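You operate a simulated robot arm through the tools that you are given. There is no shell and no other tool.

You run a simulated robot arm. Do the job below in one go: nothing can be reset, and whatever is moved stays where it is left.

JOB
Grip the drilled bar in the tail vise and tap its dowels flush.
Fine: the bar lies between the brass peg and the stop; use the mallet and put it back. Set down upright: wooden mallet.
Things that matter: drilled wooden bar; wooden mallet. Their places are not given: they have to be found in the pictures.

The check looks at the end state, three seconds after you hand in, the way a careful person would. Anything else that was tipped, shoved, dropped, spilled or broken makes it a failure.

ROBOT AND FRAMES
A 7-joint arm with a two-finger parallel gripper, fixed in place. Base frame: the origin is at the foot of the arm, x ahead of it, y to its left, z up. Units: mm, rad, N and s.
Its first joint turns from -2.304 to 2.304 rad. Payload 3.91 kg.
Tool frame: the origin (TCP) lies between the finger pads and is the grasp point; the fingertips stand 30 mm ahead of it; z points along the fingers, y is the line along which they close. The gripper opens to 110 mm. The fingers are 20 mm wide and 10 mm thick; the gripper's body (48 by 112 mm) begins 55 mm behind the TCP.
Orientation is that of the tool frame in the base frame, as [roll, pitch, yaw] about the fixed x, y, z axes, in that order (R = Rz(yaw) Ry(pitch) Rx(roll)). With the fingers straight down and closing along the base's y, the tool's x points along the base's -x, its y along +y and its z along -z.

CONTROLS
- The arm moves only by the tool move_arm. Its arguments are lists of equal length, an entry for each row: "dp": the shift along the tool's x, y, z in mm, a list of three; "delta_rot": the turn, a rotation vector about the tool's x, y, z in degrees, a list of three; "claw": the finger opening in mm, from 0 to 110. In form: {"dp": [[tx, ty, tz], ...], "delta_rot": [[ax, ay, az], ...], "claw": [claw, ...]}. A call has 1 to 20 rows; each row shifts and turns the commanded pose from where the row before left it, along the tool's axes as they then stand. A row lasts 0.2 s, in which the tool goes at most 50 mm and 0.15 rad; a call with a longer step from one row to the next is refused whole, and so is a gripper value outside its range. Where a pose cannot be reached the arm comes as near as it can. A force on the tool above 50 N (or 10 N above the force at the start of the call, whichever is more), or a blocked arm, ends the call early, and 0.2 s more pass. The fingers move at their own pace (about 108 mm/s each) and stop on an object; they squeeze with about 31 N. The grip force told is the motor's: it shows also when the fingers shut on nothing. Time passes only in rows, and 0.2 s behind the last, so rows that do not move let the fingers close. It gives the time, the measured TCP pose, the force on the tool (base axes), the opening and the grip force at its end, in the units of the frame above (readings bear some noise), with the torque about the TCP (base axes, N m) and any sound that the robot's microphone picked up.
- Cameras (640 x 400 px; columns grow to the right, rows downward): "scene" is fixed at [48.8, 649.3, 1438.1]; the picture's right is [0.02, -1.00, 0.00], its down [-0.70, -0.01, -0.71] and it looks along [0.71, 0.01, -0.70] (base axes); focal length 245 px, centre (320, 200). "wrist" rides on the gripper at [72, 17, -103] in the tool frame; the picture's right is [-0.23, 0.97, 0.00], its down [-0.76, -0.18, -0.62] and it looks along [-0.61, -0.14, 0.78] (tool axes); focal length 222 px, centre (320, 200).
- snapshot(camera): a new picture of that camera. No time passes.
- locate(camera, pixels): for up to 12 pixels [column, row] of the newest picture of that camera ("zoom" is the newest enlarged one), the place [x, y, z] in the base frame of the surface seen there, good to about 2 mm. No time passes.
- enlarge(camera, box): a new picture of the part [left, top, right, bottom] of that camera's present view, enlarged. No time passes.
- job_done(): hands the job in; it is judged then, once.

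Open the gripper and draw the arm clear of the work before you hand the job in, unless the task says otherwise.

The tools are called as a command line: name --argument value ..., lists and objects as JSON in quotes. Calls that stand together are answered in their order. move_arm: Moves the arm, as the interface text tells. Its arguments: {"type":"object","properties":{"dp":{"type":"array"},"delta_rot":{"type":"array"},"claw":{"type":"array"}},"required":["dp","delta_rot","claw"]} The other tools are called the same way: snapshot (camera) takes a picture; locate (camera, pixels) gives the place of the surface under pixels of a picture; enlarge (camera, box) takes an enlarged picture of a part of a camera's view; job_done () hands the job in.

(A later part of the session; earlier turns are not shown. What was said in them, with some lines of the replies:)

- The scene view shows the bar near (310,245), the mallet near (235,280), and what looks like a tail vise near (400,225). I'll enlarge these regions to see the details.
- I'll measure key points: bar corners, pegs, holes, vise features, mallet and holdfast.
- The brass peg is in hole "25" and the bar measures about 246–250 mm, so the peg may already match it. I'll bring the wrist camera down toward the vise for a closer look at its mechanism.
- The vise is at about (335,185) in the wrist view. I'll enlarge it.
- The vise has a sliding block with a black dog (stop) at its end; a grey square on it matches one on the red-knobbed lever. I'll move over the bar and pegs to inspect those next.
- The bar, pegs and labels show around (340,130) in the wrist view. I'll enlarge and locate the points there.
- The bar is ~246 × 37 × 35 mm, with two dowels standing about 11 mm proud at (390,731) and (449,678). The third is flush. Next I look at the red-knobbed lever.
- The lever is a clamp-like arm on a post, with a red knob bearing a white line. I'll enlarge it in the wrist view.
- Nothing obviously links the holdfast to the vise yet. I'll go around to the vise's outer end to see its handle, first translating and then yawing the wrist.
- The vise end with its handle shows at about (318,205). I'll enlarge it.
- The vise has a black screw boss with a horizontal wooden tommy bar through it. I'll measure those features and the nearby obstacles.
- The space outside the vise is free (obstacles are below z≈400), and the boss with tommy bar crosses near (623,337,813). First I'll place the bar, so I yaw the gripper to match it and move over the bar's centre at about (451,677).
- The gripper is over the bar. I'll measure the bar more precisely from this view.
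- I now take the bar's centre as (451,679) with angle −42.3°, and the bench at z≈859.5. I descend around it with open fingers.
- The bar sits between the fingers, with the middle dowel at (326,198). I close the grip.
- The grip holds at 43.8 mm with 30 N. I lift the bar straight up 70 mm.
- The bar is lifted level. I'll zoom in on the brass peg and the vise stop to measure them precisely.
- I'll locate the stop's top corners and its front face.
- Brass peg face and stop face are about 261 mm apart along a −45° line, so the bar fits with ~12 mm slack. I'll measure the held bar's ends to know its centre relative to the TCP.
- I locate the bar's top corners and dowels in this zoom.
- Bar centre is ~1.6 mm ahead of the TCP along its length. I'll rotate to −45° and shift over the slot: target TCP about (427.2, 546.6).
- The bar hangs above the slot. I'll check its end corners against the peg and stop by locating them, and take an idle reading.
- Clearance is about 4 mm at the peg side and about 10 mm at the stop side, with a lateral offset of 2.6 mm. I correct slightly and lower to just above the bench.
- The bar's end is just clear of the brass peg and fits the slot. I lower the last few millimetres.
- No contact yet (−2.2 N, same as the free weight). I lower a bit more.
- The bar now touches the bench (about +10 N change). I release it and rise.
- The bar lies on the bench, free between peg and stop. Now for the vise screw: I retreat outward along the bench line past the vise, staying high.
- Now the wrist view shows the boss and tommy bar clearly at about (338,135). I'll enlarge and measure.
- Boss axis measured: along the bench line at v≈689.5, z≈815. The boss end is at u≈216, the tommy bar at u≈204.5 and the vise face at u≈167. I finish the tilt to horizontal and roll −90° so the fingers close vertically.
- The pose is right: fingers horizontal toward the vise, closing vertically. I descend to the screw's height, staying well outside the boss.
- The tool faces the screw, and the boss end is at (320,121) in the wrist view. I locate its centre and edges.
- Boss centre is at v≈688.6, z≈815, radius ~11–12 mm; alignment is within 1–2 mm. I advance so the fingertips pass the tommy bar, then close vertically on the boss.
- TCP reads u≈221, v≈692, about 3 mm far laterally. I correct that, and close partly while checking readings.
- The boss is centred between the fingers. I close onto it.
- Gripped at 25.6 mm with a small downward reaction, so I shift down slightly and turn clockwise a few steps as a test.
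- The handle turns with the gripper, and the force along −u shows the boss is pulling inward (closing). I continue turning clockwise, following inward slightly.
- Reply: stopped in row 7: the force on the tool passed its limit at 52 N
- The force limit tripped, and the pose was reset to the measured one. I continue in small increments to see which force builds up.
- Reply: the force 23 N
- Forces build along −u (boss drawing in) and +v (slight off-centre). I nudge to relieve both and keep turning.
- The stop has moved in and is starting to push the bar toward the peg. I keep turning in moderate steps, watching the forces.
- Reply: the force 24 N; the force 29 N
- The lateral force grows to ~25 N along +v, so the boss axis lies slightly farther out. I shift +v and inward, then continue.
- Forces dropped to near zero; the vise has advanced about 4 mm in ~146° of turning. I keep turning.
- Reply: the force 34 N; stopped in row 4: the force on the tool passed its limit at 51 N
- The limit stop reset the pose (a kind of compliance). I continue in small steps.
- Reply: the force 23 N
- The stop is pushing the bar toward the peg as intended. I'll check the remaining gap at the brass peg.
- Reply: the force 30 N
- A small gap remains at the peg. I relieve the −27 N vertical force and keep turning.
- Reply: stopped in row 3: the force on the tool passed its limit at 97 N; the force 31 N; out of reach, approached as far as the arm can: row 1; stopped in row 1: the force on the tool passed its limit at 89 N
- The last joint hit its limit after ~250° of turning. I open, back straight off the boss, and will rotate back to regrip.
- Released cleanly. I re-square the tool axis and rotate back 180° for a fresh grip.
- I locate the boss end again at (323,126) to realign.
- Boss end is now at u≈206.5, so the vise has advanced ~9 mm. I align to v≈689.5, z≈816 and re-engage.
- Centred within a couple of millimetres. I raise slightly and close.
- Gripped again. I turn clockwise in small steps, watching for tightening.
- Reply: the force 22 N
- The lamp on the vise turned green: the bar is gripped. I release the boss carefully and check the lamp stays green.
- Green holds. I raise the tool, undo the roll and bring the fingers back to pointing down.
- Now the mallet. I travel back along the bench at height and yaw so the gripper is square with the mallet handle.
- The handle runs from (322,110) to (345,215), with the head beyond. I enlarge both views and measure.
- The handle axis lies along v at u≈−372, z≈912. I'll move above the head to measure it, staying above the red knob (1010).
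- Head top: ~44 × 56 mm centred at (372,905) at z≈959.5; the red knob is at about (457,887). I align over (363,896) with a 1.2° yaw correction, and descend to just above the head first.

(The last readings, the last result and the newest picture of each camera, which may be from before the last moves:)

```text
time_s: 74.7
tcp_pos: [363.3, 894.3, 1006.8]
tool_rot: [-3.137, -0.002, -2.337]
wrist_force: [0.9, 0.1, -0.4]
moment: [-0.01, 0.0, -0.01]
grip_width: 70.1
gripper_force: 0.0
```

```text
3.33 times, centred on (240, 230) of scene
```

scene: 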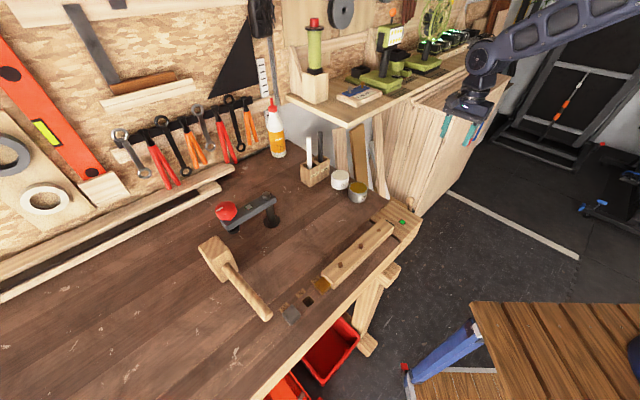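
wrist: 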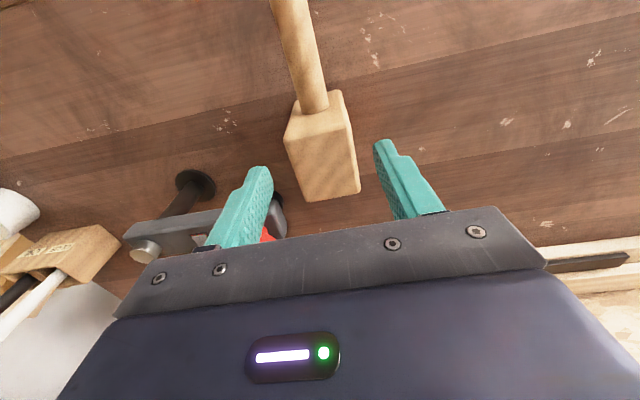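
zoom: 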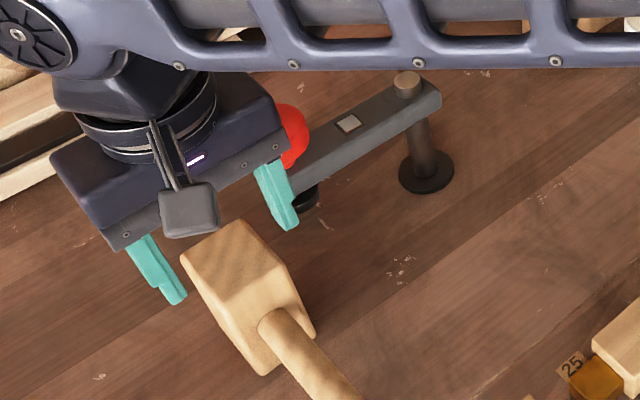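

The fingers flank the head and clear the knob. I descend to grip depth (TCP≈915) in guarded steps.

move_arm --dp '[[0, 0, 25], [0, 0, 25], [0, 0, 20], [0, 0, 15], [0, 0, 6], [0, 0, 0]]' --delta_rot '[[0, 0, 0], [0, 0, 0], [0, 0, 0], [0, 0, 0], [0, 0, 0], [0, 0, 0]]' --claw '[70, 70, 70, 70, 70, 70]'

snapshot --camera "wrist"

enlarge --camera "scene" --box '[170, 170, 310, 290]'

```text
time_s: 76.1
tcp_pos: [363.0, 894.2, 914.9]
tool_rot: [-3.139, -0.002, -2.336]
wrist_force: [-0.1, -0.2, -0.1]
moment: [0.01, -0.02, 0.02]
grip_width: 70.1
gripper_force: 0.1
```

```text
taken
```

wrist: 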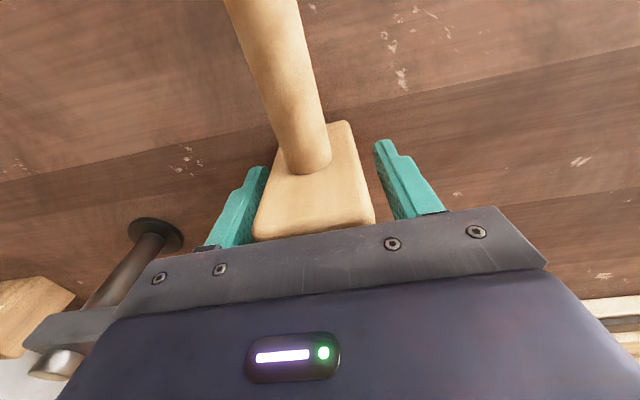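

```text
3.33 times, centred on (240, 230) of scene
```

zoom: 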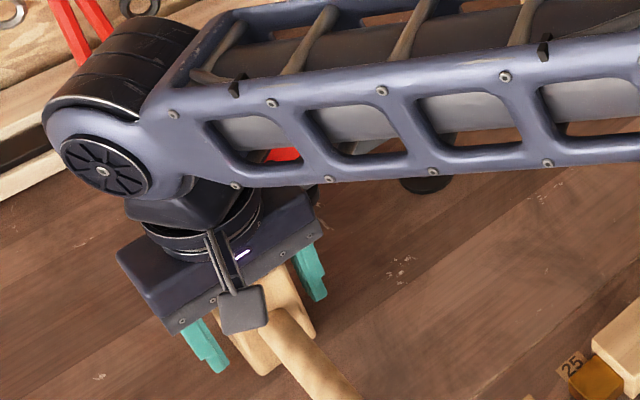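

No contact anywhere. I close onto the mallet head.

move_arm --dp '[[0, 0, 0], [0, 0, 0], [0, 0, 0], [0, 0, 0]]' --delta_rot '[[0, 0, 0], [0, 0, 0], [0, 0, 0], [0, 0, 0]]' --claw '[50, 35, 20, 20]'

snapshot --camera "wrist"

```text
time_s: 77.1
tcp_pos: [363.8, 893.5, 914.9]
tool_rot: [-3.138, -0.001, -2.336]
wrist_force: [1.3, -0.9, 0.1]
moment: [-0.01, 0.01, 0.05]
grip_width: 50.1
gripper_force: 30.8
```

```text
taken
```

wrist: 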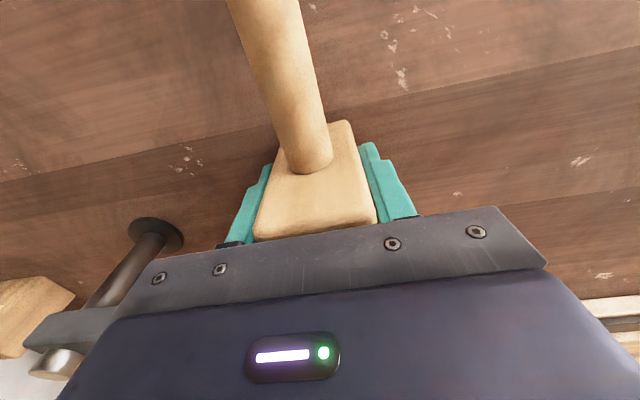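

The head is gripped at 50 mm. I lift straight up.

move_arm --dp '[[0, 0, -8], [0, 0, -15], [0, 0, -20], [0, 0, -25], [0, 0, -25], [0, 0, -25], [0, 0, 0]]' --delta_rot '[[0, 0, 0], [0, 0, 0], [0, 0, 0], [0, 0, 0], [0, 0, 0], [0, 0, 0], [0, 0, 0]]' --claw '[20, 20, 20, 20, 20, 20, 20]'

snapshot --camera "wrist"

enlarge --camera "scene" --box '[290, 190, 410, 300]'

```text
time_s: 78.7
tcp_pos: [362.0, 894.7, 1033.1]
tool_rot: [-3.137, -0.001, -2.338]
wrist_force: [-0.3, 0.5, -4.1]
moment: [0.05, -0.04, -0.01]
grip_width: 50.1
gripper_force: 31.0
```

```text
taken
```

wrist: 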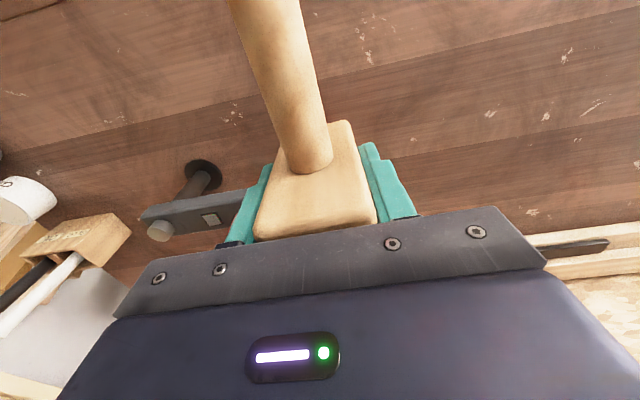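

```text
3.64 times, centred on (350, 245) of scene
```

zoom: 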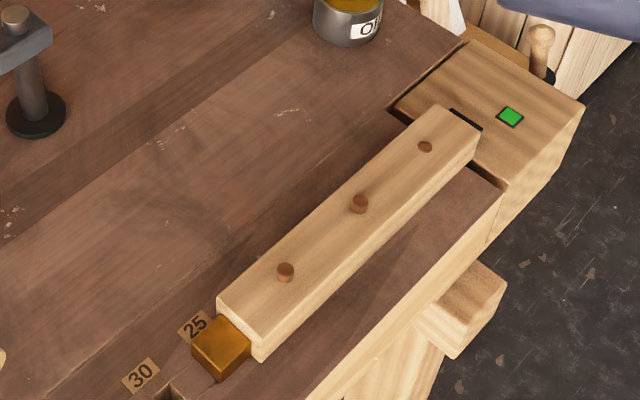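

The mallet is held level (−4.1 N). I locate the dowels in the clamped bar.

locate --camera "zoom" --pixels '[[286, 267], [360, 199], [425, 147], [286, 278], [265, 300], [330, 250], [400, 170], [440, 150], [219, 300], [258, 335], [425, 150], [360, 208]]'

```text
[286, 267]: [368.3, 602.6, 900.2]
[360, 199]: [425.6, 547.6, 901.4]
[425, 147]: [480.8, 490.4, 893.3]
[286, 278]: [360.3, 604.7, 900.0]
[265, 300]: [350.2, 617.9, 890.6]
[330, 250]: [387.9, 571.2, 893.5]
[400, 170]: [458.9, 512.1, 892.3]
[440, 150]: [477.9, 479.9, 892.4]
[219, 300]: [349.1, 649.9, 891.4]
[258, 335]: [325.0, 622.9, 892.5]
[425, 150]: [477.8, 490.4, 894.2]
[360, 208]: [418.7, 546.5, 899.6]
```

Dowels are at about (366,604), (423,547) and the flush one at (481,490). I carry the mallet over the first proud dowel.

move_arm --dp '[[30.2, -29.2, 0], [30.2, -29.2, 0], [30.2, -29.2, 0], [30.2, -29.2, 0], [30.2, -29.2, 0], [30.2, -29.1, 0], [30.2, -29.1, 0], [0, 0, 0]]' --delta_rot '[[0, 0, 0], [0, 0, 0], [0, 0, 0], [0, 0, 0], [0, 0, 0], [0, 0, 0], [0, 0, 0], [0, 0, 0]]' --claw '[20, 20, 20, 20, 20, 20, 20, 20]'

snapshot --camera "wrist"

enlarge --camera "scene" --box '[270, 180, 430, 310]'

```text
time_s: 80.5
tcp_pos: [363.1, 602.8, 1034.6]
tool_rot: [-3.139, -0.002, -2.336]
wrist_force: [0.5, -0.6, -4.9]
moment: [0.0, 0.01, 0.02]
grip_width: 49.7
gripper_force: 31.2
```

```text
taken
```

wrist: 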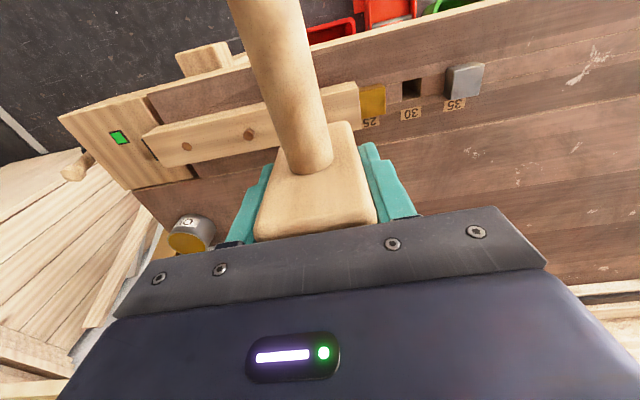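

```text
3.08 times, centred on (350, 245) of scene
```

zoom: 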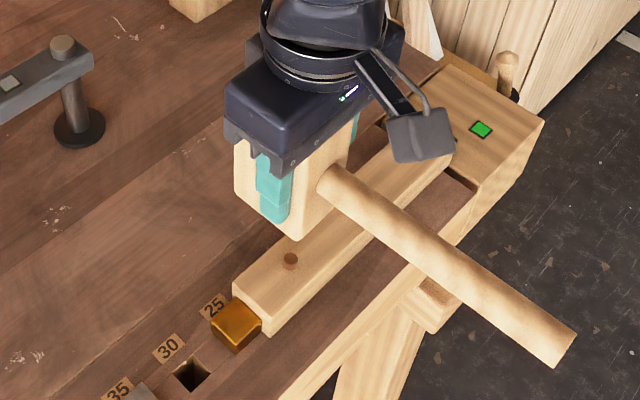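

The mallet is above dowel 1. I lower until the face is about 12 mm above it.

move_arm --dp '[[0, 0, 25], [0, 0, 25], [0, 0, 11], [0, 0, 0]]' --delta_rot '[[0, 0, 0], [0, 0, 0], [0, 0, 0], [0, 0, 0]]' --claw '[20, 20, 20, 20]'

enlarge --camera "scene" --box '[290, 200, 400, 300]'

```text
time_s: 81.5
tcp_pos: [363.1, 599.9, 974.4]
tool_rot: [-3.138, -0.003, -2.337]
wrist_force: [0.3, 0.2, -4.0]
moment: [0.05, -0.02, 0.01]
grip_width: 50.0
gripper_force: 30.8
```

```text
4.00 times, centred on (345, 250) of scene
```

zoom: 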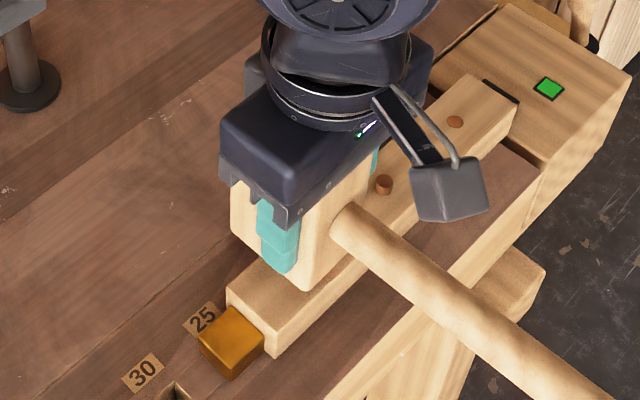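

The head covers dowel 1, with dowel 2 well clear. I make a first gentle tap: down ~17 mm in one row, then back up.

move_arm --dp '[[0, 0, 17], [0, 0, -17], [0, 0, 0]]' --delta_rot '[[0, 0, 0], [0, 0, 0], [0, 0, 0]]' --claw '[20, 20, 20]'

```text
time_s: 82.3
tcp_pos: [362.5, 600.2, 972.3]
tool_rot: [-3.139, -0.002, -2.337]
wrist_force: [0.2, 1.1, -4.2]
moment: [0.04, -0.02, -0.02]
grip_width: 49.9
gripper_force: 30.9
```

No sound or force was reported. I lower slowly to find contact.

move_arm --dp '[[0, 0, 8], [0, 0, 4], [0, 0, 0]]' --delta_rot '[[0, 0, 0], [0, 0, 0], [0, 0, 0]]' --claw '[20, 20, 20]'

enlarge --camera "scene" --box '[290, 200, 400, 300]'

move_arm --dp '[[0, 0, 2], [0, 0, 0]]' --delta_rot '[[0, 0, 0], [0, 0, 0]]' --claw '[20, 20]'

```text
time_s: 83.1
tcp_pos: [363.3, 600.5, 961.4]
tool_rot: [-3.138, -0.002, -2.338]
wrist_force: [0.8, -0.8, -4.4]
moment: [0.03, 0.01, -0.01]
grip_width: 50.0
gripper_force: 31.3
```

```text
4.00 times, centred on (345, 250) of scene
```

zoom: 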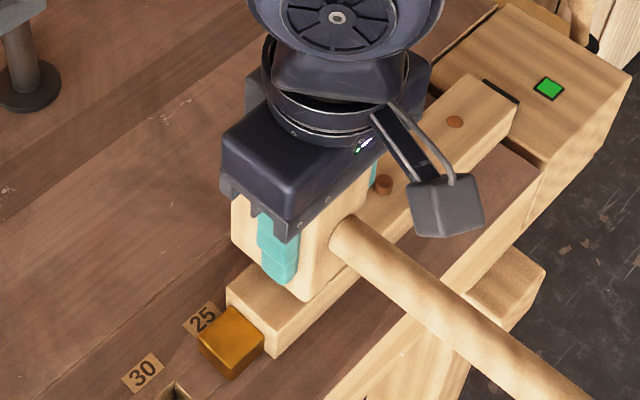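

```text
time_s: 83.7
tcp_pos: [363.4, 600.8, 960.2]
tool_rot: [-3.14, -0.003, -2.335]
wrist_force: [0.5, -0.2, -4.0]
moment: [0.03, -0.03, 0.01]
grip_width: 50.3
gripper_force: 31.2
```

Still free. I continue down in 1–2 mm steps.

move_arm --dp '[[0, 0, 1.5], [0, 0, 0]]' --delta_rot '[[0, 0, 0], [0, 0, 0]]' --claw '[20, 20]'

move_arm --dp '[[0, 0, 1.5], [0, 0, 0]]' --delta_rot '[[0, 0, 0], [0, 0, 0]]' --claw '[20, 20]'

move_arm --dp '[[0, 0, 1.5], [0, 0, 0]]' --delta_rot '[[0, 0, 0], [0, 0, 0]]' --claw '[20, 20]'

```text
time_s: 84.3
tcp_pos: [362.4, 600.1, 958.7]
tool_rot: [-3.138, -0.002, -2.337]
wrist_force: [-0.6, -0.3, -4.2]
moment: [0.05, 0.0, -0.01]
grip_width: 49.8
gripper_force: 30.9
```

```text
time_s: 84.9
tcp_pos: [362.2, 601.2, 957.2]
tool_rot: [-3.138, -0.003, -2.337]
wrist_force: [0.0, 1.6, -4.5]
moment: [0.01, 0.0, 0.04]
grip_width: 49.9
gripper_force: 31.4
```

```text
time_s: 85.5
tcp_pos: [363.3, 600.4, 955.3]
tool_rot: [-3.138, -0.002, -2.337]
wrist_force: [0.8, -0.3, -4.5]
moment: [-0.03, -0.03, -0.02]
grip_width: 49.8
gripper_force: 31.3
```

No contact yet at 955, lower than I expected. I'll look closely at the head's bottom edge and the dowel.

enlarge --camera "scene" --box '[320, 230, 370, 280]'

snapshot --camera "wrist"

```text
8.00 times, centred on (345, 255) of scene
```

zoom: 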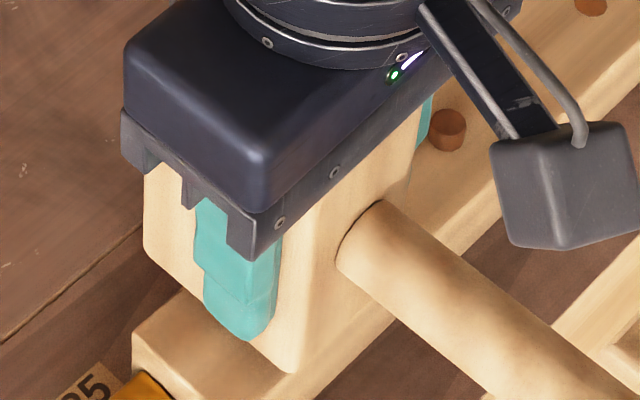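

```text
taken
```

wrist: 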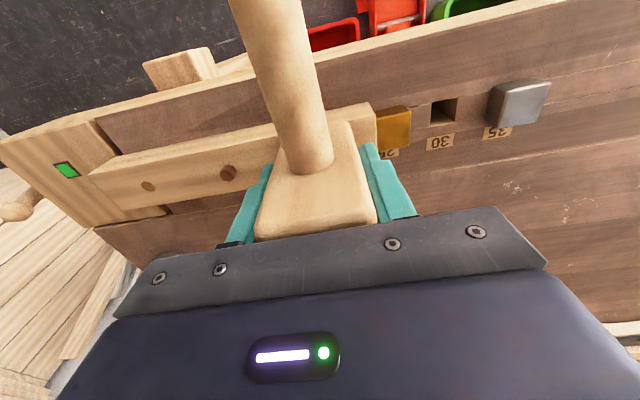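

locate --camera "zoom" --pixels '[[290, 366], [270, 350], [300, 340], [180, 275], [150, 240], [446, 125], [450, 145], [180, 330], [330, 300], [200, 330]]'

```text
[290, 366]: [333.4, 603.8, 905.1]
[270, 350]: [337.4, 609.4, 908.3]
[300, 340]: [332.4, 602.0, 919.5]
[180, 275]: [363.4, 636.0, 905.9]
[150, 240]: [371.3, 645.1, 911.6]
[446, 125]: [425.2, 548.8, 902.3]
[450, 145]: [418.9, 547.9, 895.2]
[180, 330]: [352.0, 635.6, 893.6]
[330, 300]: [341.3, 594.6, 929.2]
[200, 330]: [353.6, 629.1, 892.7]
```

The head's bottom edge is at z≈903–904, right above the dowel top (~902). I keep lowering gently.

move_arm --dp '[[0, 0, 1.5], [0, 0, 0]]' --delta_rot '[[0, 0, 0], [0, 0, 0]]' --claw '[20, 20]'

move_arm --dp '[[0, 0, 1.5], [0, 0, 0]]' --delta_rot '[[0, 0, 0], [0, 0, 0]]' --claw '[20, 20]'

```text
time_s: 86.1
tcp_pos: [363.6, 599.4, 953.3]
tool_rot: [-3.138, -0.002, -2.338]
wrist_force: [0.3, 0.5, -4.4]
moment: [0.03, -0.02, 0.02]
grip_width: 50.0
gripper_force: 31.1
```

```text
time_s: 86.7
tcp_pos: [364.0, 599.3, 952.5]
tool_rot: [-3.137, 0.0, -2.337]
wrist_force: [0.4, -0.8, -3.6]
moment: [0.03, -0.05, 0.0]
grip_width: 49.8
gripper_force: 31.2
```

move_arm --dp '[[0, 0, 1], [0, 0, 0]]' --delta_rot '[[0, 0, 0], [0, 0, 0]]' --claw '[20, 20]'

move_arm --dp '[[0, 0, 1], [0, 0, 0]]' --delta_rot '[[0, 0, 0], [0, 0, 0]]' --claw '[20, 20]'

```text
time_s: 87.3
tcp_pos: [362.1, 599.6, 951.6]
tool_rot: [-3.136, -0.002, -2.337]
wrist_force: [-0.1, 0.7, -4.8]
moment: [0.01, -0.03, -0.02]
grip_width: 50.0
gripper_force: 30.6
```

```text
time_s: 87.9
tcp_pos: [363.5, 599.7, 949.6]
tool_rot: [-3.139, -0.001, -2.337]
wrist_force: [-0.2, 0.7, -4.3]
moment: [0.05, -0.03, 0.0]
grip_width: 49.6
gripper_force: 30.9
```

Still no contact; I continue in 1 mm steps.

move_arm --dp '[[0, 0, 1], [0, 0, 0]]' --delta_rot '[[0, 0, 0], [0, 0, 0]]' --claw '[20, 20]'

move_arm --dp '[[0, 0, 1], [0, 0, 0]]' --delta_rot '[[0, 0, 0], [0, 0, 0]]' --claw '[20, 20]'

enlarge --camera "scene" --box '[320, 230, 370, 280]'

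```text
time_s: 88.5
tcp_pos: [362.5, 600.5, 948.7]
tool_rot: [-3.138, -0.003, -2.337]
wrist_force: [1.3, -0.5, -2.5]
moment: [0.05, -0.1, -0.03]
grip_width: 50.0
gripper_force: 30.8
```

```text
time_s: 89.1
tcp_pos: [363.0, 600.8, 949.3]
tool_rot: [-3.138, 0.0, -2.336]
wrist_force: [0.2, -1.7, 11.7]
moment: [0.11, 0.1, -0.01]
grip_width: 50.0
gripper_force: 31.0
```

```text
8.00 times, centred on (345, 255) of scene
```

zoom: 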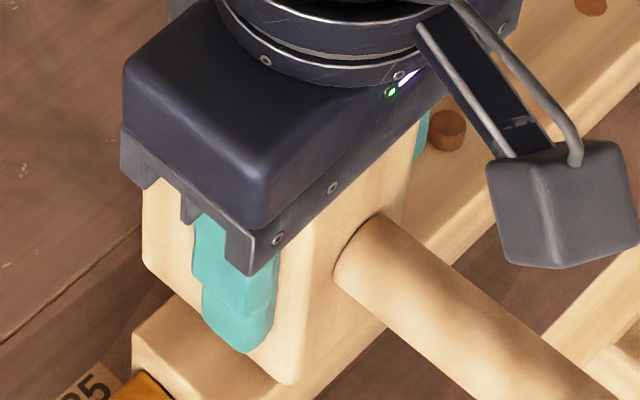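

Contact (+16 N) at TCP≈949. I raise the mallet and move aside slightly to see dowel 1's state.

move_arm --dp '[[0, 0, -20], [0, 0, -30], [0, -40, 0], [0, -40, 0], [0, 0, 0]]' --delta_rot '[[0, 0, 0], [0, 0, 0], [0, 0, 0], [0, 0, 0], [0, 0, 0]]' --claw '[20, 20, 20, 20, 20]'

enlarge --camera "scene" --box '[310, 210, 390, 280]'

snapshot --camera "wrist"

```text
time_s: 90.3
tcp_pos: [421.1, 543.7, 998.9]
tool_rot: [-3.138, -0.003, -2.336]
wrist_force: [-1.3, -0.5, -4.2]
moment: [0.0, -0.03, -0.01]
grip_width: 49.7
gripper_force: 30.8
```

```text
5.71 times, centred on (350, 245) of scene
```

zoom: 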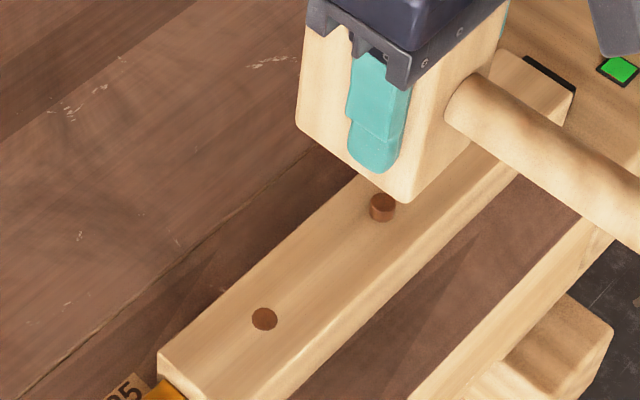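

```text
taken
```

wrist: 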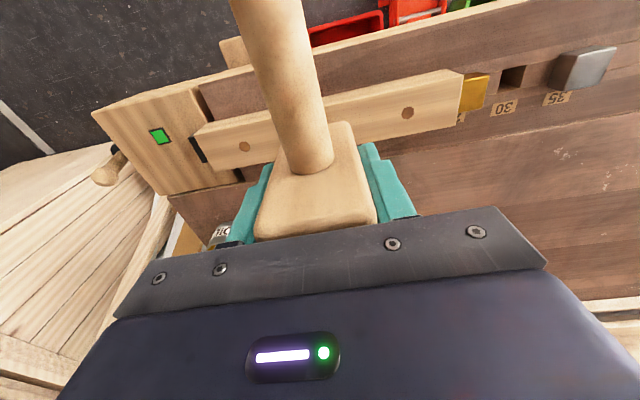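

Dowel 1 is now flush. The mallet is already over dowel 2 (at (382,207) in the zoom), so I lower and tap it down to the same level.

move_arm --dp '[[0, 0, 20], [0, 0, 12], [0, 0, 0], [0, 0, 14], [0, 0, 0], [0, 0, -14]]' --delta_rot '[[0, 0, 0], [0, 0, 0], [0, 0, 0], [0, 0, 0], [0, 0, 0], [0, 0, 0]]' --claw '[20, 20, 20, 20, 20, 20]'

enlarge --camera "scene" --box '[310, 210, 390, 280]'

```text
time_s: 91.7
tcp_pos: [419.6, 545.6, 967.2]
tool_rot: [-3.137, -0.002, -2.337]
wrist_force: [-0.2, 0.6, -3.5]
moment: [0.02, -0.03, 0.03]
grip_width: 50.2
gripper_force: 30.8
```

```text
5.71 times, centred on (350, 245) of scene
```

zoom: 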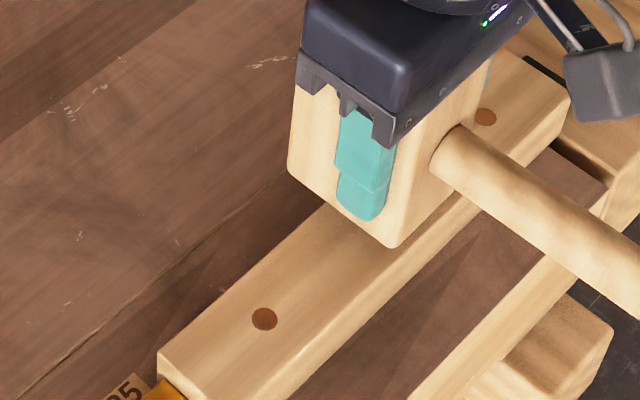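

That stroke stopped just above flush level. I lower again and finish with small steps until the face meets the bar.

move_arm --dp '[[0, 0, 14], [0, 0, 1.5], [0, 0, 1.2], [0, 0, 0]]' --delta_rot '[[0, 0, 0], [0, 0, 0], [0, 0, 0], [0, 0, 0]]' --claw '[20, 20, 20, 20]'

move_arm --dp '[[0, 0, 1], [0, 0, 0]]' --delta_rot '[[0, 0, 0], [0, 0, 0]]' --claw '[20, 20]'

move_arm --dp '[[0, 0, 1], [0, 0, 0]]' --delta_rot '[[0, 0, 0], [0, 0, 0]]' --claw '[20, 20]'

```text
time_s: 92.7
tcp_pos: [421.3, 544.3, 950.7]
tool_rot: [-3.139, -0.001, -2.338]
wrist_force: [0.5, 0.9, -3.6]
moment: [0.02, -0.02, -0.03]
grip_width: 49.9
gripper_force: 30.8
```

```text
time_s: 93.3
tcp_pos: [419.6, 544.6, 949.1]
tool_rot: [-3.137, -0.002, -2.336]
wrist_force: [0.1, 1.4, -0.5]
moment: [0.1, -0.09, 0.01]
grip_width: 49.8
gripper_force: 30.9
```

```text
time_s: 93.9
tcp_pos: [420.2, 544.5, 948.8]
tool_rot: [-3.139, 0.0, -2.337]
wrist_force: [0.4, -4.1, 16.3]
moment: [0.0, 0.22, 0.01]
grip_width: 49.8
gripper_force: 31.6
```

Contact with the bar face at +20 N. I raise and move clear along −v to inspect all three dowels.

move_arm --dp '[[0, 0, -20], [0, 0, -40], [0, 0, -30], [0, 42, 0], [0, 42, 0], [0, 42, 0], [0, 42, 0], [0, 0, 0]]' --delta_rot '[[0, 0, 0], [0, 0, 0], [0, 0, 0], [0, 0, 0], [0, 0, 0], [0, 0, 0], [0, 0, 0], [0, 0, 0]]' --claw '[20, 20, 20, 20, 20, 20, 20, 20]'

enlarge --camera "scene" --box '[315, 205, 415, 285]'

snapshot --camera "wrist"

```text
time_s: 95.7
tcp_pos: [298.8, 661.6, 1038.9]
tool_rot: [-3.14, -0.004, -2.337]
wrist_force: [0.0, 0.3, -4.3]
moment: [0.03, -0.05, -0.03]
grip_width: 49.9
gripper_force: 30.7
```

```text
5.00 times, centred on (365, 245) of scene
```

zoom: 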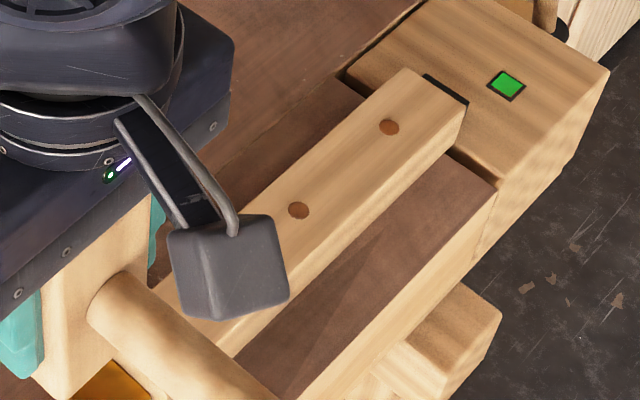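

```text
taken
```

wrist: 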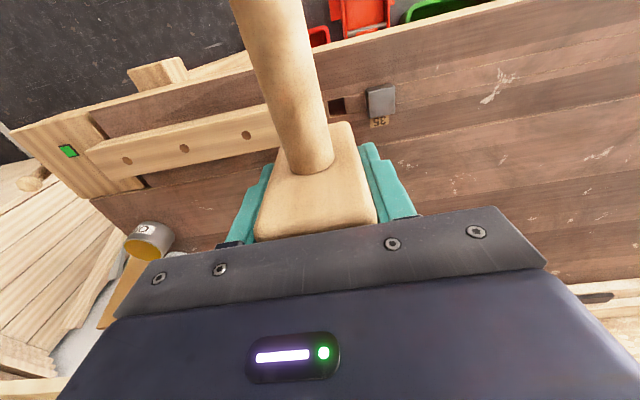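

Dowel 2 looks flush. I zoom in on each dowel from both cameras.

enlarge --camera "scene" --box '[365, 210, 405, 250]'

locate --camera "zoom" --pixels '[[200, 320], [445, 325]]'

enlarge --camera "wrist" --box '[80, 95, 290, 195]'

```text
10.00 times, centred on (385, 230) of scene
```

zoom: 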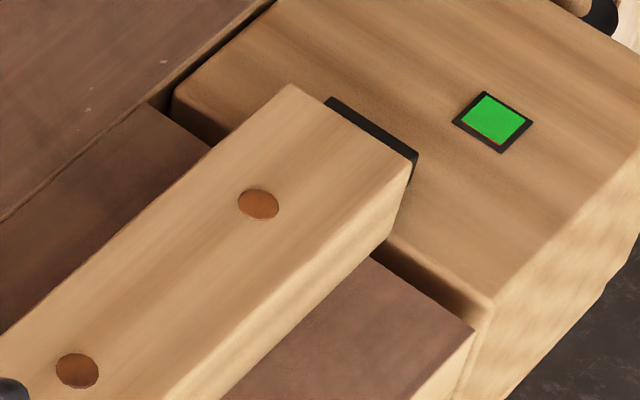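

```text
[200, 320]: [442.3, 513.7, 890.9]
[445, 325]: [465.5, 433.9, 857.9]
```

```text
3.05 times, centred on (185, 145) of wrist
```

zoom: 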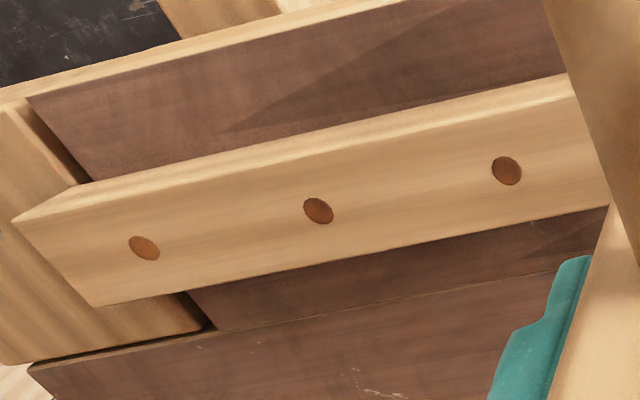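

All three look flush; dowel 3 might be a hair proud, so I give it the same treatment. I move over (478,487).

move_arm --dp '[[0.3, -41.7, 0], [0.3, -41.7, 0], [0.3, -41.7, 0], [0.4, -41.7, 0], [0.4, -41.6, 0], [0.3, -41.6, 0], [0, 0, 30], [0, 0, 30], [0, 0, 15], [0, 0, 0]]' --delta_rot '[[0, 0, 0], [0, 0, 0], [0, 0, 0], [0, 0, 0], [0, 0, 0], [0, 0, 0], [0, 0, 0], [0, 0, 0], [0, 0, 0], [0, 0, 0]]' --claw '[20, 20, 20, 20, 20, 20, 20, 20, 20, 20]'

enlarge --camera "scene" --box '[315, 195, 415, 285]'

```text
time_s: 97.9
tcp_pos: [476.9, 485.1, 961.3]
tool_rot: [-3.137, -0.001, -2.337]
wrist_force: [-0.2, 0.4, -3.3]
moment: [0.02, -0.01, 0.0]
grip_width: 49.9
gripper_force: 31.2
```

```text
4.44 times, centred on (365, 240) of scene
```

zoom: 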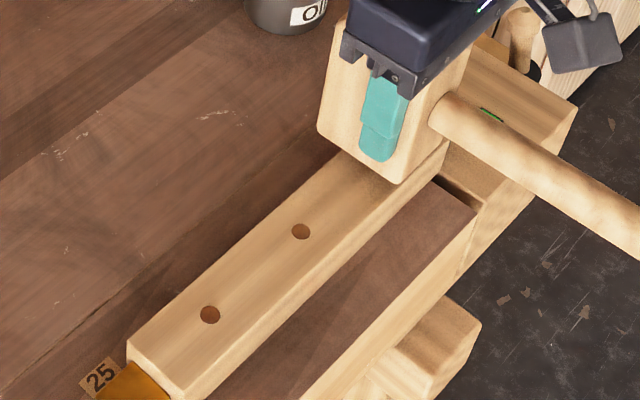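

Dowels 1 and 2 at (209,314) and (300,231) look flush. I lower onto dowel 3 in small steps.

move_arm --dp '[[0, 0, 8], [0, 0, 2], [0, 0, 0]]' --delta_rot '[[0, 0, 0], [0, 0, 0], [0, 0, 0]]' --claw '[20, 20, 20]'

move_arm --dp '[[0, 0, 1.2], [0, 0, 0]]' --delta_rot '[[0, 0, 0], [0, 0, 0]]' --claw '[20, 20]'

move_arm --dp '[[0, 0, 1], [0, 0, 0]]' --delta_rot '[[0, 0, 0], [0, 0, 0]]' --claw '[20, 20]'

```text
time_s: 98.7
tcp_pos: [477.9, 484.5, 953.2]
tool_rot: [-3.139, -0.001, -2.337]
wrist_force: [-0.3, 0.2, -4.0]
moment: [0.04, -0.07, 0.0]
grip_width: 50.1
gripper_force: 31.5
```

```text
time_s: 99.3
tcp_pos: [477.2, 486.5, 952.0]
tool_rot: [-3.139, -0.003, -2.337]
wrist_force: [0.3, 0.2, -4.4]
moment: [0.03, -0.02, -0.02]
grip_width: 49.5
gripper_force: 30.9
```

```text
time_s: 99.9
tcp_pos: [477.4, 487.2, 950.5]
tool_rot: [-3.138, -0.001, -2.337]
wrist_force: [-1.0, -0.4, -4.1]
moment: [0.02, -0.03, 0.01]
grip_width: 49.8
gripper_force: 30.7
```

move_arm --dp '[[0, 0, 1], [0, 0, 0]]' --delta_rot '[[0, 0, 0], [0, 0, 0]]' --claw '[20, 20]'

move_arm --dp '[[0, 0, 1], [0, 0, 0]]' --delta_rot '[[0, 0, 0], [0, 0, 0]]' --claw '[20, 20]'

```text
time_s: 100.5
tcp_pos: [476.7, 486.1, 949.9]
tool_rot: [-3.138, -0.001, -2.338]
wrist_force: [-0.4, -0.7, -4.8]
moment: [0.0, -0.05, -0.02]
grip_width: 49.6
gripper_force: 30.7
```

```text
time_s: 101.1
tcp_pos: [477.3, 487.2, 947.4]
tool_rot: [-3.138, -0.001, -2.338]
wrist_force: [-1.5, -0.9, -0.3]
moment: [0.01, 0.03, 0.02]
grip_width: 50.1
gripper_force: 30.8
```

Contact begins at the same level here as for the others. I press 1 mm more and then lift.

move_arm --dp '[[0, 0, 1], [0, 0, 0]]' --delta_rot '[[0, 0, 0], [0, 0, 0]]' --claw '[20, 20]'

move_arm --dp '[[0, 0, -20], [0, 0, -35], [0, 0, -35], [0, 42, 0], [0, 42, 0], [0, 42, 0], [0, 42, 0], [0, 42, 0], [0, 42, 0], [0, 0, 0]]' --delta_rot '[[0, 0, 0], [0, 0, 0], [0, 0, 0], [0, 0, 0], [0, 0, 0], [0, 0, 0], [0, 0, 0], [0, 0, 0], [0, 0, 0], [0, 0, 0]]' --claw '[20, 20, 20, 20, 20, 20, 20, 20, 20, 20]'

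enlarge --camera "scene" --box '[315, 205, 415, 285]'

snapshot --camera "wrist"

```text
time_s: 101.7
tcp_pos: [476.9, 486.7, 948.5]
tool_rot: [-3.139, 0.002, -2.337]
wrist_force: [-2.3, -2.8, 16.8]
moment: [0.12, 0.34, 0.03]
grip_width: 49.8
gripper_force: 31.6
```

```text
time_s: 103.9
tcp_pos: [298.3, 661.2, 1038.7]
tool_rot: [-3.138, -0.003, -2.337]
wrist_force: [-0.3, -0.4, -3.7]
moment: [-0.03, -0.02, 0.02]
grip_width: 50.0
gripper_force: 30.4
```

```text
5.00 times, centred on (365, 245) of scene
```

zoom: 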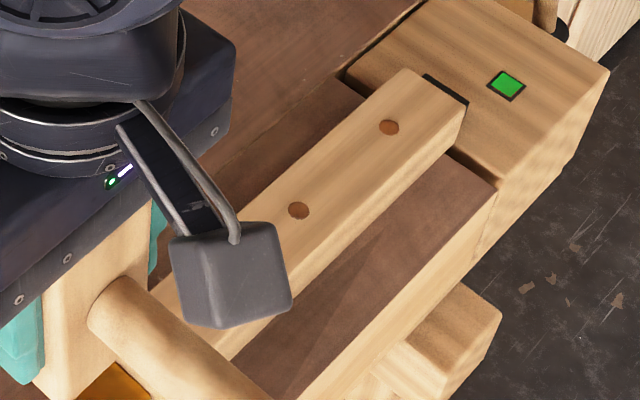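

```text
taken
```

wrist: 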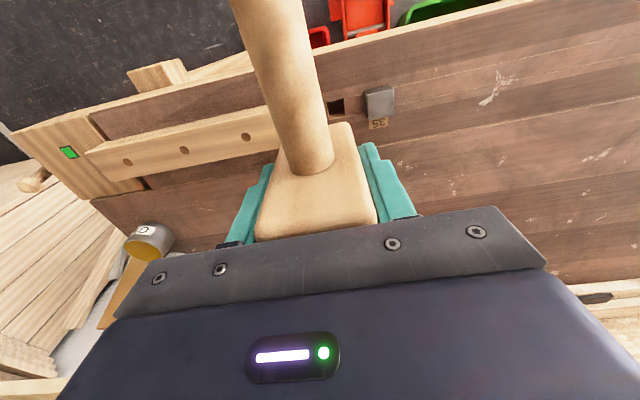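

All dowels are flush and the lamp is still green. I carry the mallet back to above its original spot, TCP (363,894).

move_arm --dp '[[-35.5, 19.1, 0], [-35.5, 19.1, 0], [-35.5, 19.1, 0], [-35.5, 19.1, 0], [-35.5, 19.1, 0], [-35.5, 19.1, 0], [0, 0, 0]]' --delta_rot '[[0, 0, 0], [0, 0, 0], [0, 0, 0], [0, 0, 0], [0, 0, 0], [0, 0, 0], [0, 0, 0]]' --claw '[20, 20, 20, 20, 20, 20, 20]'

move_arm --dp '[[0, 0, 0]]' --delta_rot '[[0, 0, 0]]' --claw '[20]'

enlarge --camera "scene" --box '[170, 170, 310, 290]'

```text
time_s: 105.5
tcp_pos: [360.1, 895.6, 1036.9]
tool_rot: [-3.137, -0.001, -2.338]
wrist_force: [-0.1, -0.1, -4.8]
moment: [0.01, -0.01, 0.01]
grip_width: 50.1
gripper_force: 30.9
```

```text
time_s: 105.9
tcp_pos: [362.3, 896.0, 1036.6]
tool_rot: [-3.137, -0.004, -2.336]
wrist_force: [0.4, 0.5, -4.9]
moment: [0.06, -0.02, 0.01]
grip_width: 49.7
gripper_force: 30.9
```

```text
3.33 times, centred on (240, 230) of scene
```

zoom: 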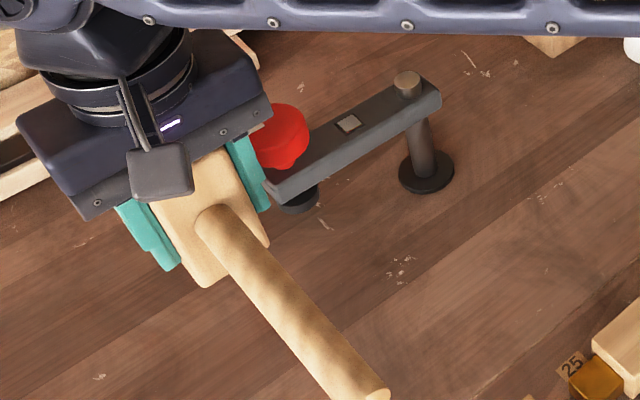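

Position is within ~2 mm of the original. I nudge and lower to just above the bench.

move_arm --dp '[[0, -2, 20], [0, 0, 30], [0, 0, 30], [0, 0, 25], [0, 0, 10], [0, 0, 0]]' --delta_rot '[[0, 0, 0], [0, 0, 0], [0, 0, 0], [0, 0, 0], [0, 0, 0], [0, 0, 0]]' --claw '[20, 20, 20, 20, 20, 20]'

move_arm --dp '[[0, 0, 2], [0, 0, 0]]' --delta_rot '[[0, 0, 0], [0, 0, 0]]' --claw '[20, 20]'

move_arm --dp '[[0, 0, 1.5], [0, 0, 0]]' --delta_rot '[[0, 0, 0], [0, 0, 0]]' --claw '[20, 20]'

```text
time_s: 107.3
tcp_pos: [363.0, 894.3, 921.3]
tool_rot: [-3.139, -0.001, -2.337]
wrist_force: [-1.0, 0.9, -4.0]
moment: [0.04, -0.02, 0.01]
grip_width: 50.0
gripper_force: 31.3
```

```text
time_s: 107.9
tcp_pos: [362.5, 894.7, 918.0]
tool_rot: [-3.138, -0.001, -2.337]
wrist_force: [-0.3, -0.4, -4.2]
moment: [0.04, 0.01, -0.04]
grip_width: 50.0
gripper_force: 31.4
```

```text
time_s: 108.5
tcp_pos: [363.7, 893.7, 917.4]
tool_rot: [-3.138, -0.001, -2.337]
wrist_force: [0.4, 0.2, -5.0]
moment: [-0.01, -0.03, 0.01]
grip_width: 50.0
gripper_force: 30.9
```

Still in the air; I continue in 1 mm steps to contact.

move_arm --dp '[[0, 0, 1.2], [0, 0, 0]]' --delta_rot '[[0, 0, 0], [0, 0, 0]]' --claw '[20, 20]'

move_arm --dp '[[0, 0, 0.8], [0, 0, 0]]' --delta_rot '[[0, 0, 0], [0, 0, 0]]' --claw '[20, 20]'

```text
time_s: 109.1
tcp_pos: [362.4, 892.8, 916.8]
tool_rot: [-3.138, -0.001, -2.337]
wrist_force: [-1.0, 0.7, -4.2]
moment: [0.02, 0.01, 0.03]
grip_width: 50.0
gripper_force: 31.6
```

```text
time_s: 109.7
tcp_pos: [362.1, 893.1, 916.2]
tool_rot: [-3.138, -0.001, -2.338]
wrist_force: [0.2, 0.0, -3.5]
moment: [0.06, -0.02, -0.02]
grip_width: 49.8
gripper_force: 30.8
```

move_arm --dp '[[0, 0, 0.8], [0, 0, 0]]' --delta_rot '[[0, 0, 0], [0, 0, 0]]' --claw '[20, 20]'

move_arm --dp '[[0, 0, 0.6], [0, 0, 0]]' --delta_rot '[[0, 0, 0], [0, 0, 0]]' --claw '[20, 20]'

```text
time_s: 110.3
tcp_pos: [363.1, 892.0, 914.6]
tool_rot: [-3.138, -0.002, -2.338]
wrist_force: [-0.1, 0.9, -3.5]
moment: [0.04, -0.05, 0.01]
grip_width: 50.1
gripper_force: 30.9
```

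```text
time_s: 110.9
tcp_pos: [363.4, 892.5, 915.0]
tool_rot: [-3.139, -0.002, -2.338]
wrist_force: [0.2, 0.6, -4.0]
moment: [-0.01, -0.01, 0.01]
grip_width: 49.8
gripper_force: 30.7
```

move_arm --dp '[[0, 0, 0.7], [0, 0, 0]]' --delta_rot '[[0, 0, 0], [0, 0, 0]]' --claw '[20, 20]'

move_arm --dp '[[0, 0, 0.6], [0, 0, 0]]' --delta_rot '[[0, 0, 0], [0, 0, 0]]' --claw '[20, 20]'

```text
time_s: 111.5
tcp_pos: [362.4, 891.7, 915.2]
tool_rot: [-3.139, -0.001, -2.337]
wrist_force: [0.8, 2.9, 3.2]
moment: [0.25, 0.17, -0.11]
grip_width: 50.0
gripper_force: 31.0
```

```text
time_s: 112.1
tcp_pos: [362.8, 891.5, 914.6]
tool_rot: [-3.141, 0.0, -2.337]
wrist_force: [3.5, 6.7, 12.7]
moment: [0.47, 0.26, -0.23]
grip_width: 49.8
gripper_force: 31.1
```

The mallet rests on the bench (+17 N). I ease off slightly, open the fingers, and check.

move_arm --dp '[[0, 0, -0.7], [0, 0, 0], [0, 0, 0], [0, 0, 0]]' --delta_rot '[[0, 0, 0], [0, 0, 0], [0, 0, 0], [0, 0, 0]]' --claw '[45, 60, 70, 70]'

snapshot --camera "wrist"

```text
time_s: 113.1
tcp_pos: [362.6, 891.9, 915.3]
tool_rot: [-3.137, 0.0, -2.337]
wrist_force: [0.0, -0.6, -0.2]
moment: [0.02, 0.03, -0.02]
grip_width: 70.0
gripper_force: 0.1
```

```text
taken
```

wrist: 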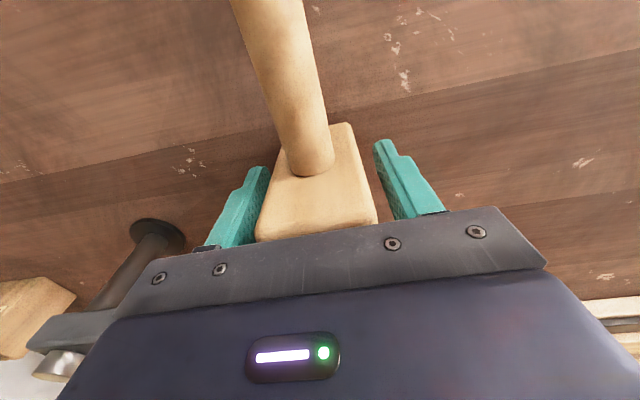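

The mallet stands free between the open fingers. I rise straight up and then retreat toward the base.

move_arm --dp '[[0, 0, -15], [0, 0, -30], [0, 0, -35], [0, 0, -35], [0, 0, -35], [0, 0, -35], [45, 0, -5], [45, 0, -5], [45, 0, -5], [45, 0, -5], [45, 0, -5], [45, 0, -5], [45, 0, -5], [0, 0, 0]]' --delta_rot '[[0, 0, 0], [0, 0, 0], [0, 0, 0], [0, 0, 0], [0, 0, 0], [0, 0, 0], [0, 0, 0], [0, 0, 0], [0, 0, 0], [0, 0, 0], [0, 0, 0], [0, 0, 0], [0, 0, 0], [0, 0, 0]]' --claw '[70, 70, 70, 70, 70, 70, 70, 70, 70, 70, 70, 70, 70, 70]'

snapshot --camera "scene"

enlarge --camera "scene" --box '[180, 180, 440, 342]'

```text
time_s: 116.1
tcp_pos: [144.3, 666.2, 1136.3]
tool_rot: [-3.139, -0.003, -2.338]
wrist_force: [0.0, -0.1, -0.7]
moment: [-0.01, 0.01, -0.01]
grip_width: 70.0
gripper_force: 0.0
```

```text
taken
```

scene: 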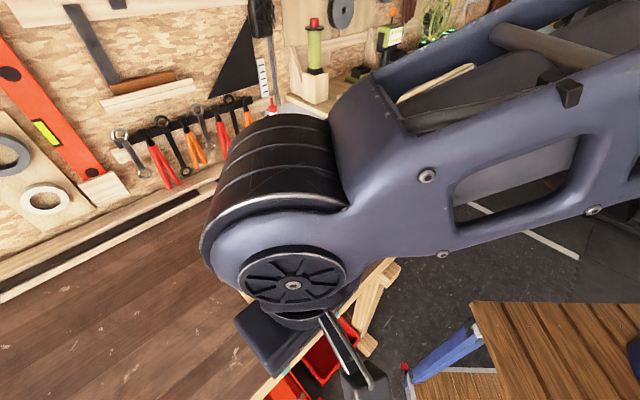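

```text
2.46 times, centred on (310, 261) of scene
```

zoom: 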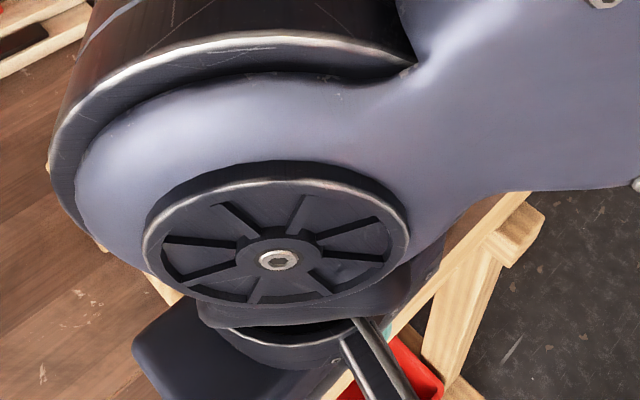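

The arm blocks the scene camera. I move it back toward its starting place, high and clear.

move_arm --dp '[[2.6, -40.8, -14.3], [2.6, -40.8, -14.3], [2.6, -40.8, -14.3], [2.6, -40.8, -14.3], [2.6, -40.8, -14.3], [2.6, -40.8, -14.3], [2.6, -40.8, -14.3], [2.6, -40.8, -14.3], [0, 0, 0]]' --delta_rot '[[0, 0, 0], [0, 0, 0], [0, 0, 0], [0, 0, 0], [0, 0, 0], [0, 0, 0], [0, 0, 0], [0, 0, 0], [0, 0, 0]]' --claw '[90, 110, 110, 110, 110, 110, 110, 110, 110]'

snapshot --camera "scene"

enlarge --camera "scene" --box '[180, 180, 440, 342]'

```text
time_s: 118.1
tcp_pos: [365.9, 425.8, 1248.8]
tool_rot: [-3.138, -0.001, -2.337]
wrist_force: [-0.7, 0.3, -0.1]
moment: [-0.02, 0.0, 0.02]
grip_width: 109.9
gripper_force: 0.0
```

```text
taken
```

scene: 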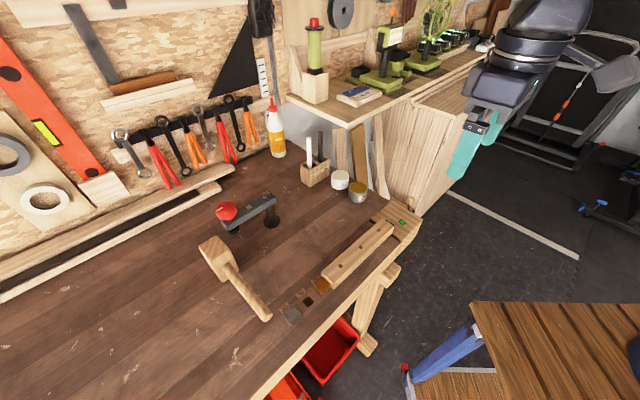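

```text
2.46 times, centred on (310, 261) of scene
```

zoom: 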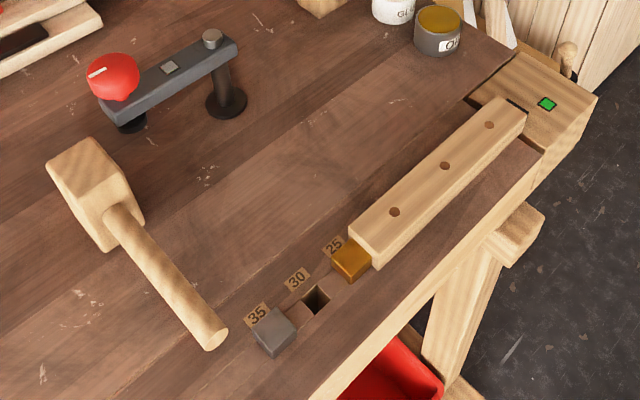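

Everything is in place: mallet back where it stood, bar clamped, lamp green. I make a last close check of the dowel heights.

enlarge --camera "scene" --box '[320, 215, 400, 295]'

locate --camera "scene" --pixels '[[340, 266], [361, 247], [379, 231], [350, 257], [370, 239], [332, 275]]'

```text
5.00 times, centred on (360, 255) of scene
```

zoom: 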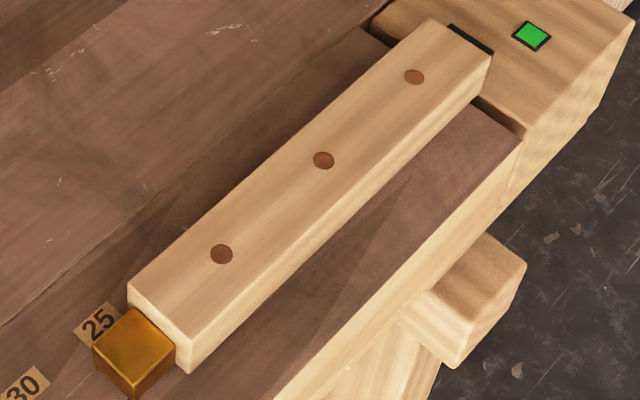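

```text
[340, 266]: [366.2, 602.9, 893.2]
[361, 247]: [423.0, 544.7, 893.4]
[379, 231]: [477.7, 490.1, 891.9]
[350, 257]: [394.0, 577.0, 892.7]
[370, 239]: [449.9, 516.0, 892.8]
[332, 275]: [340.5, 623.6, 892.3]
```

All three dowels read z≈892–893, level with the bar's top. The bar lies gripped between the brass peg and the stop, and the mallet stands back in its place. I hand the job in.

job_done

```text
The job is handed in.
```

The bar is clamped in the tail vise between the brass peg and the stop, and its dowels are flush. I've handed the job in, but no verdict has come back yet.

- **Vise:** I laid the bar between the brass peg, already in the "25" hole, and the vise stop. I then turned the vise screw until its lamp went green. The lamp was still green in the last picture.
- **Dowels:** Two of the three stood proud, and they went down under the mallet. I pressed the third as well to be sure. All three now read about 892–893 mm, level with the bar's top.
- **How they were driven:** They moved under light strokes and steady pressing with the mallet head. No hammering sound was picked up.
- **Mallet:** It stands upright within about 2 mm of where it started.
- **Everything else:** The pictures show nothing else tipped or shifted. The gripper is open and the arm is back near its starting place, clear of the bench.
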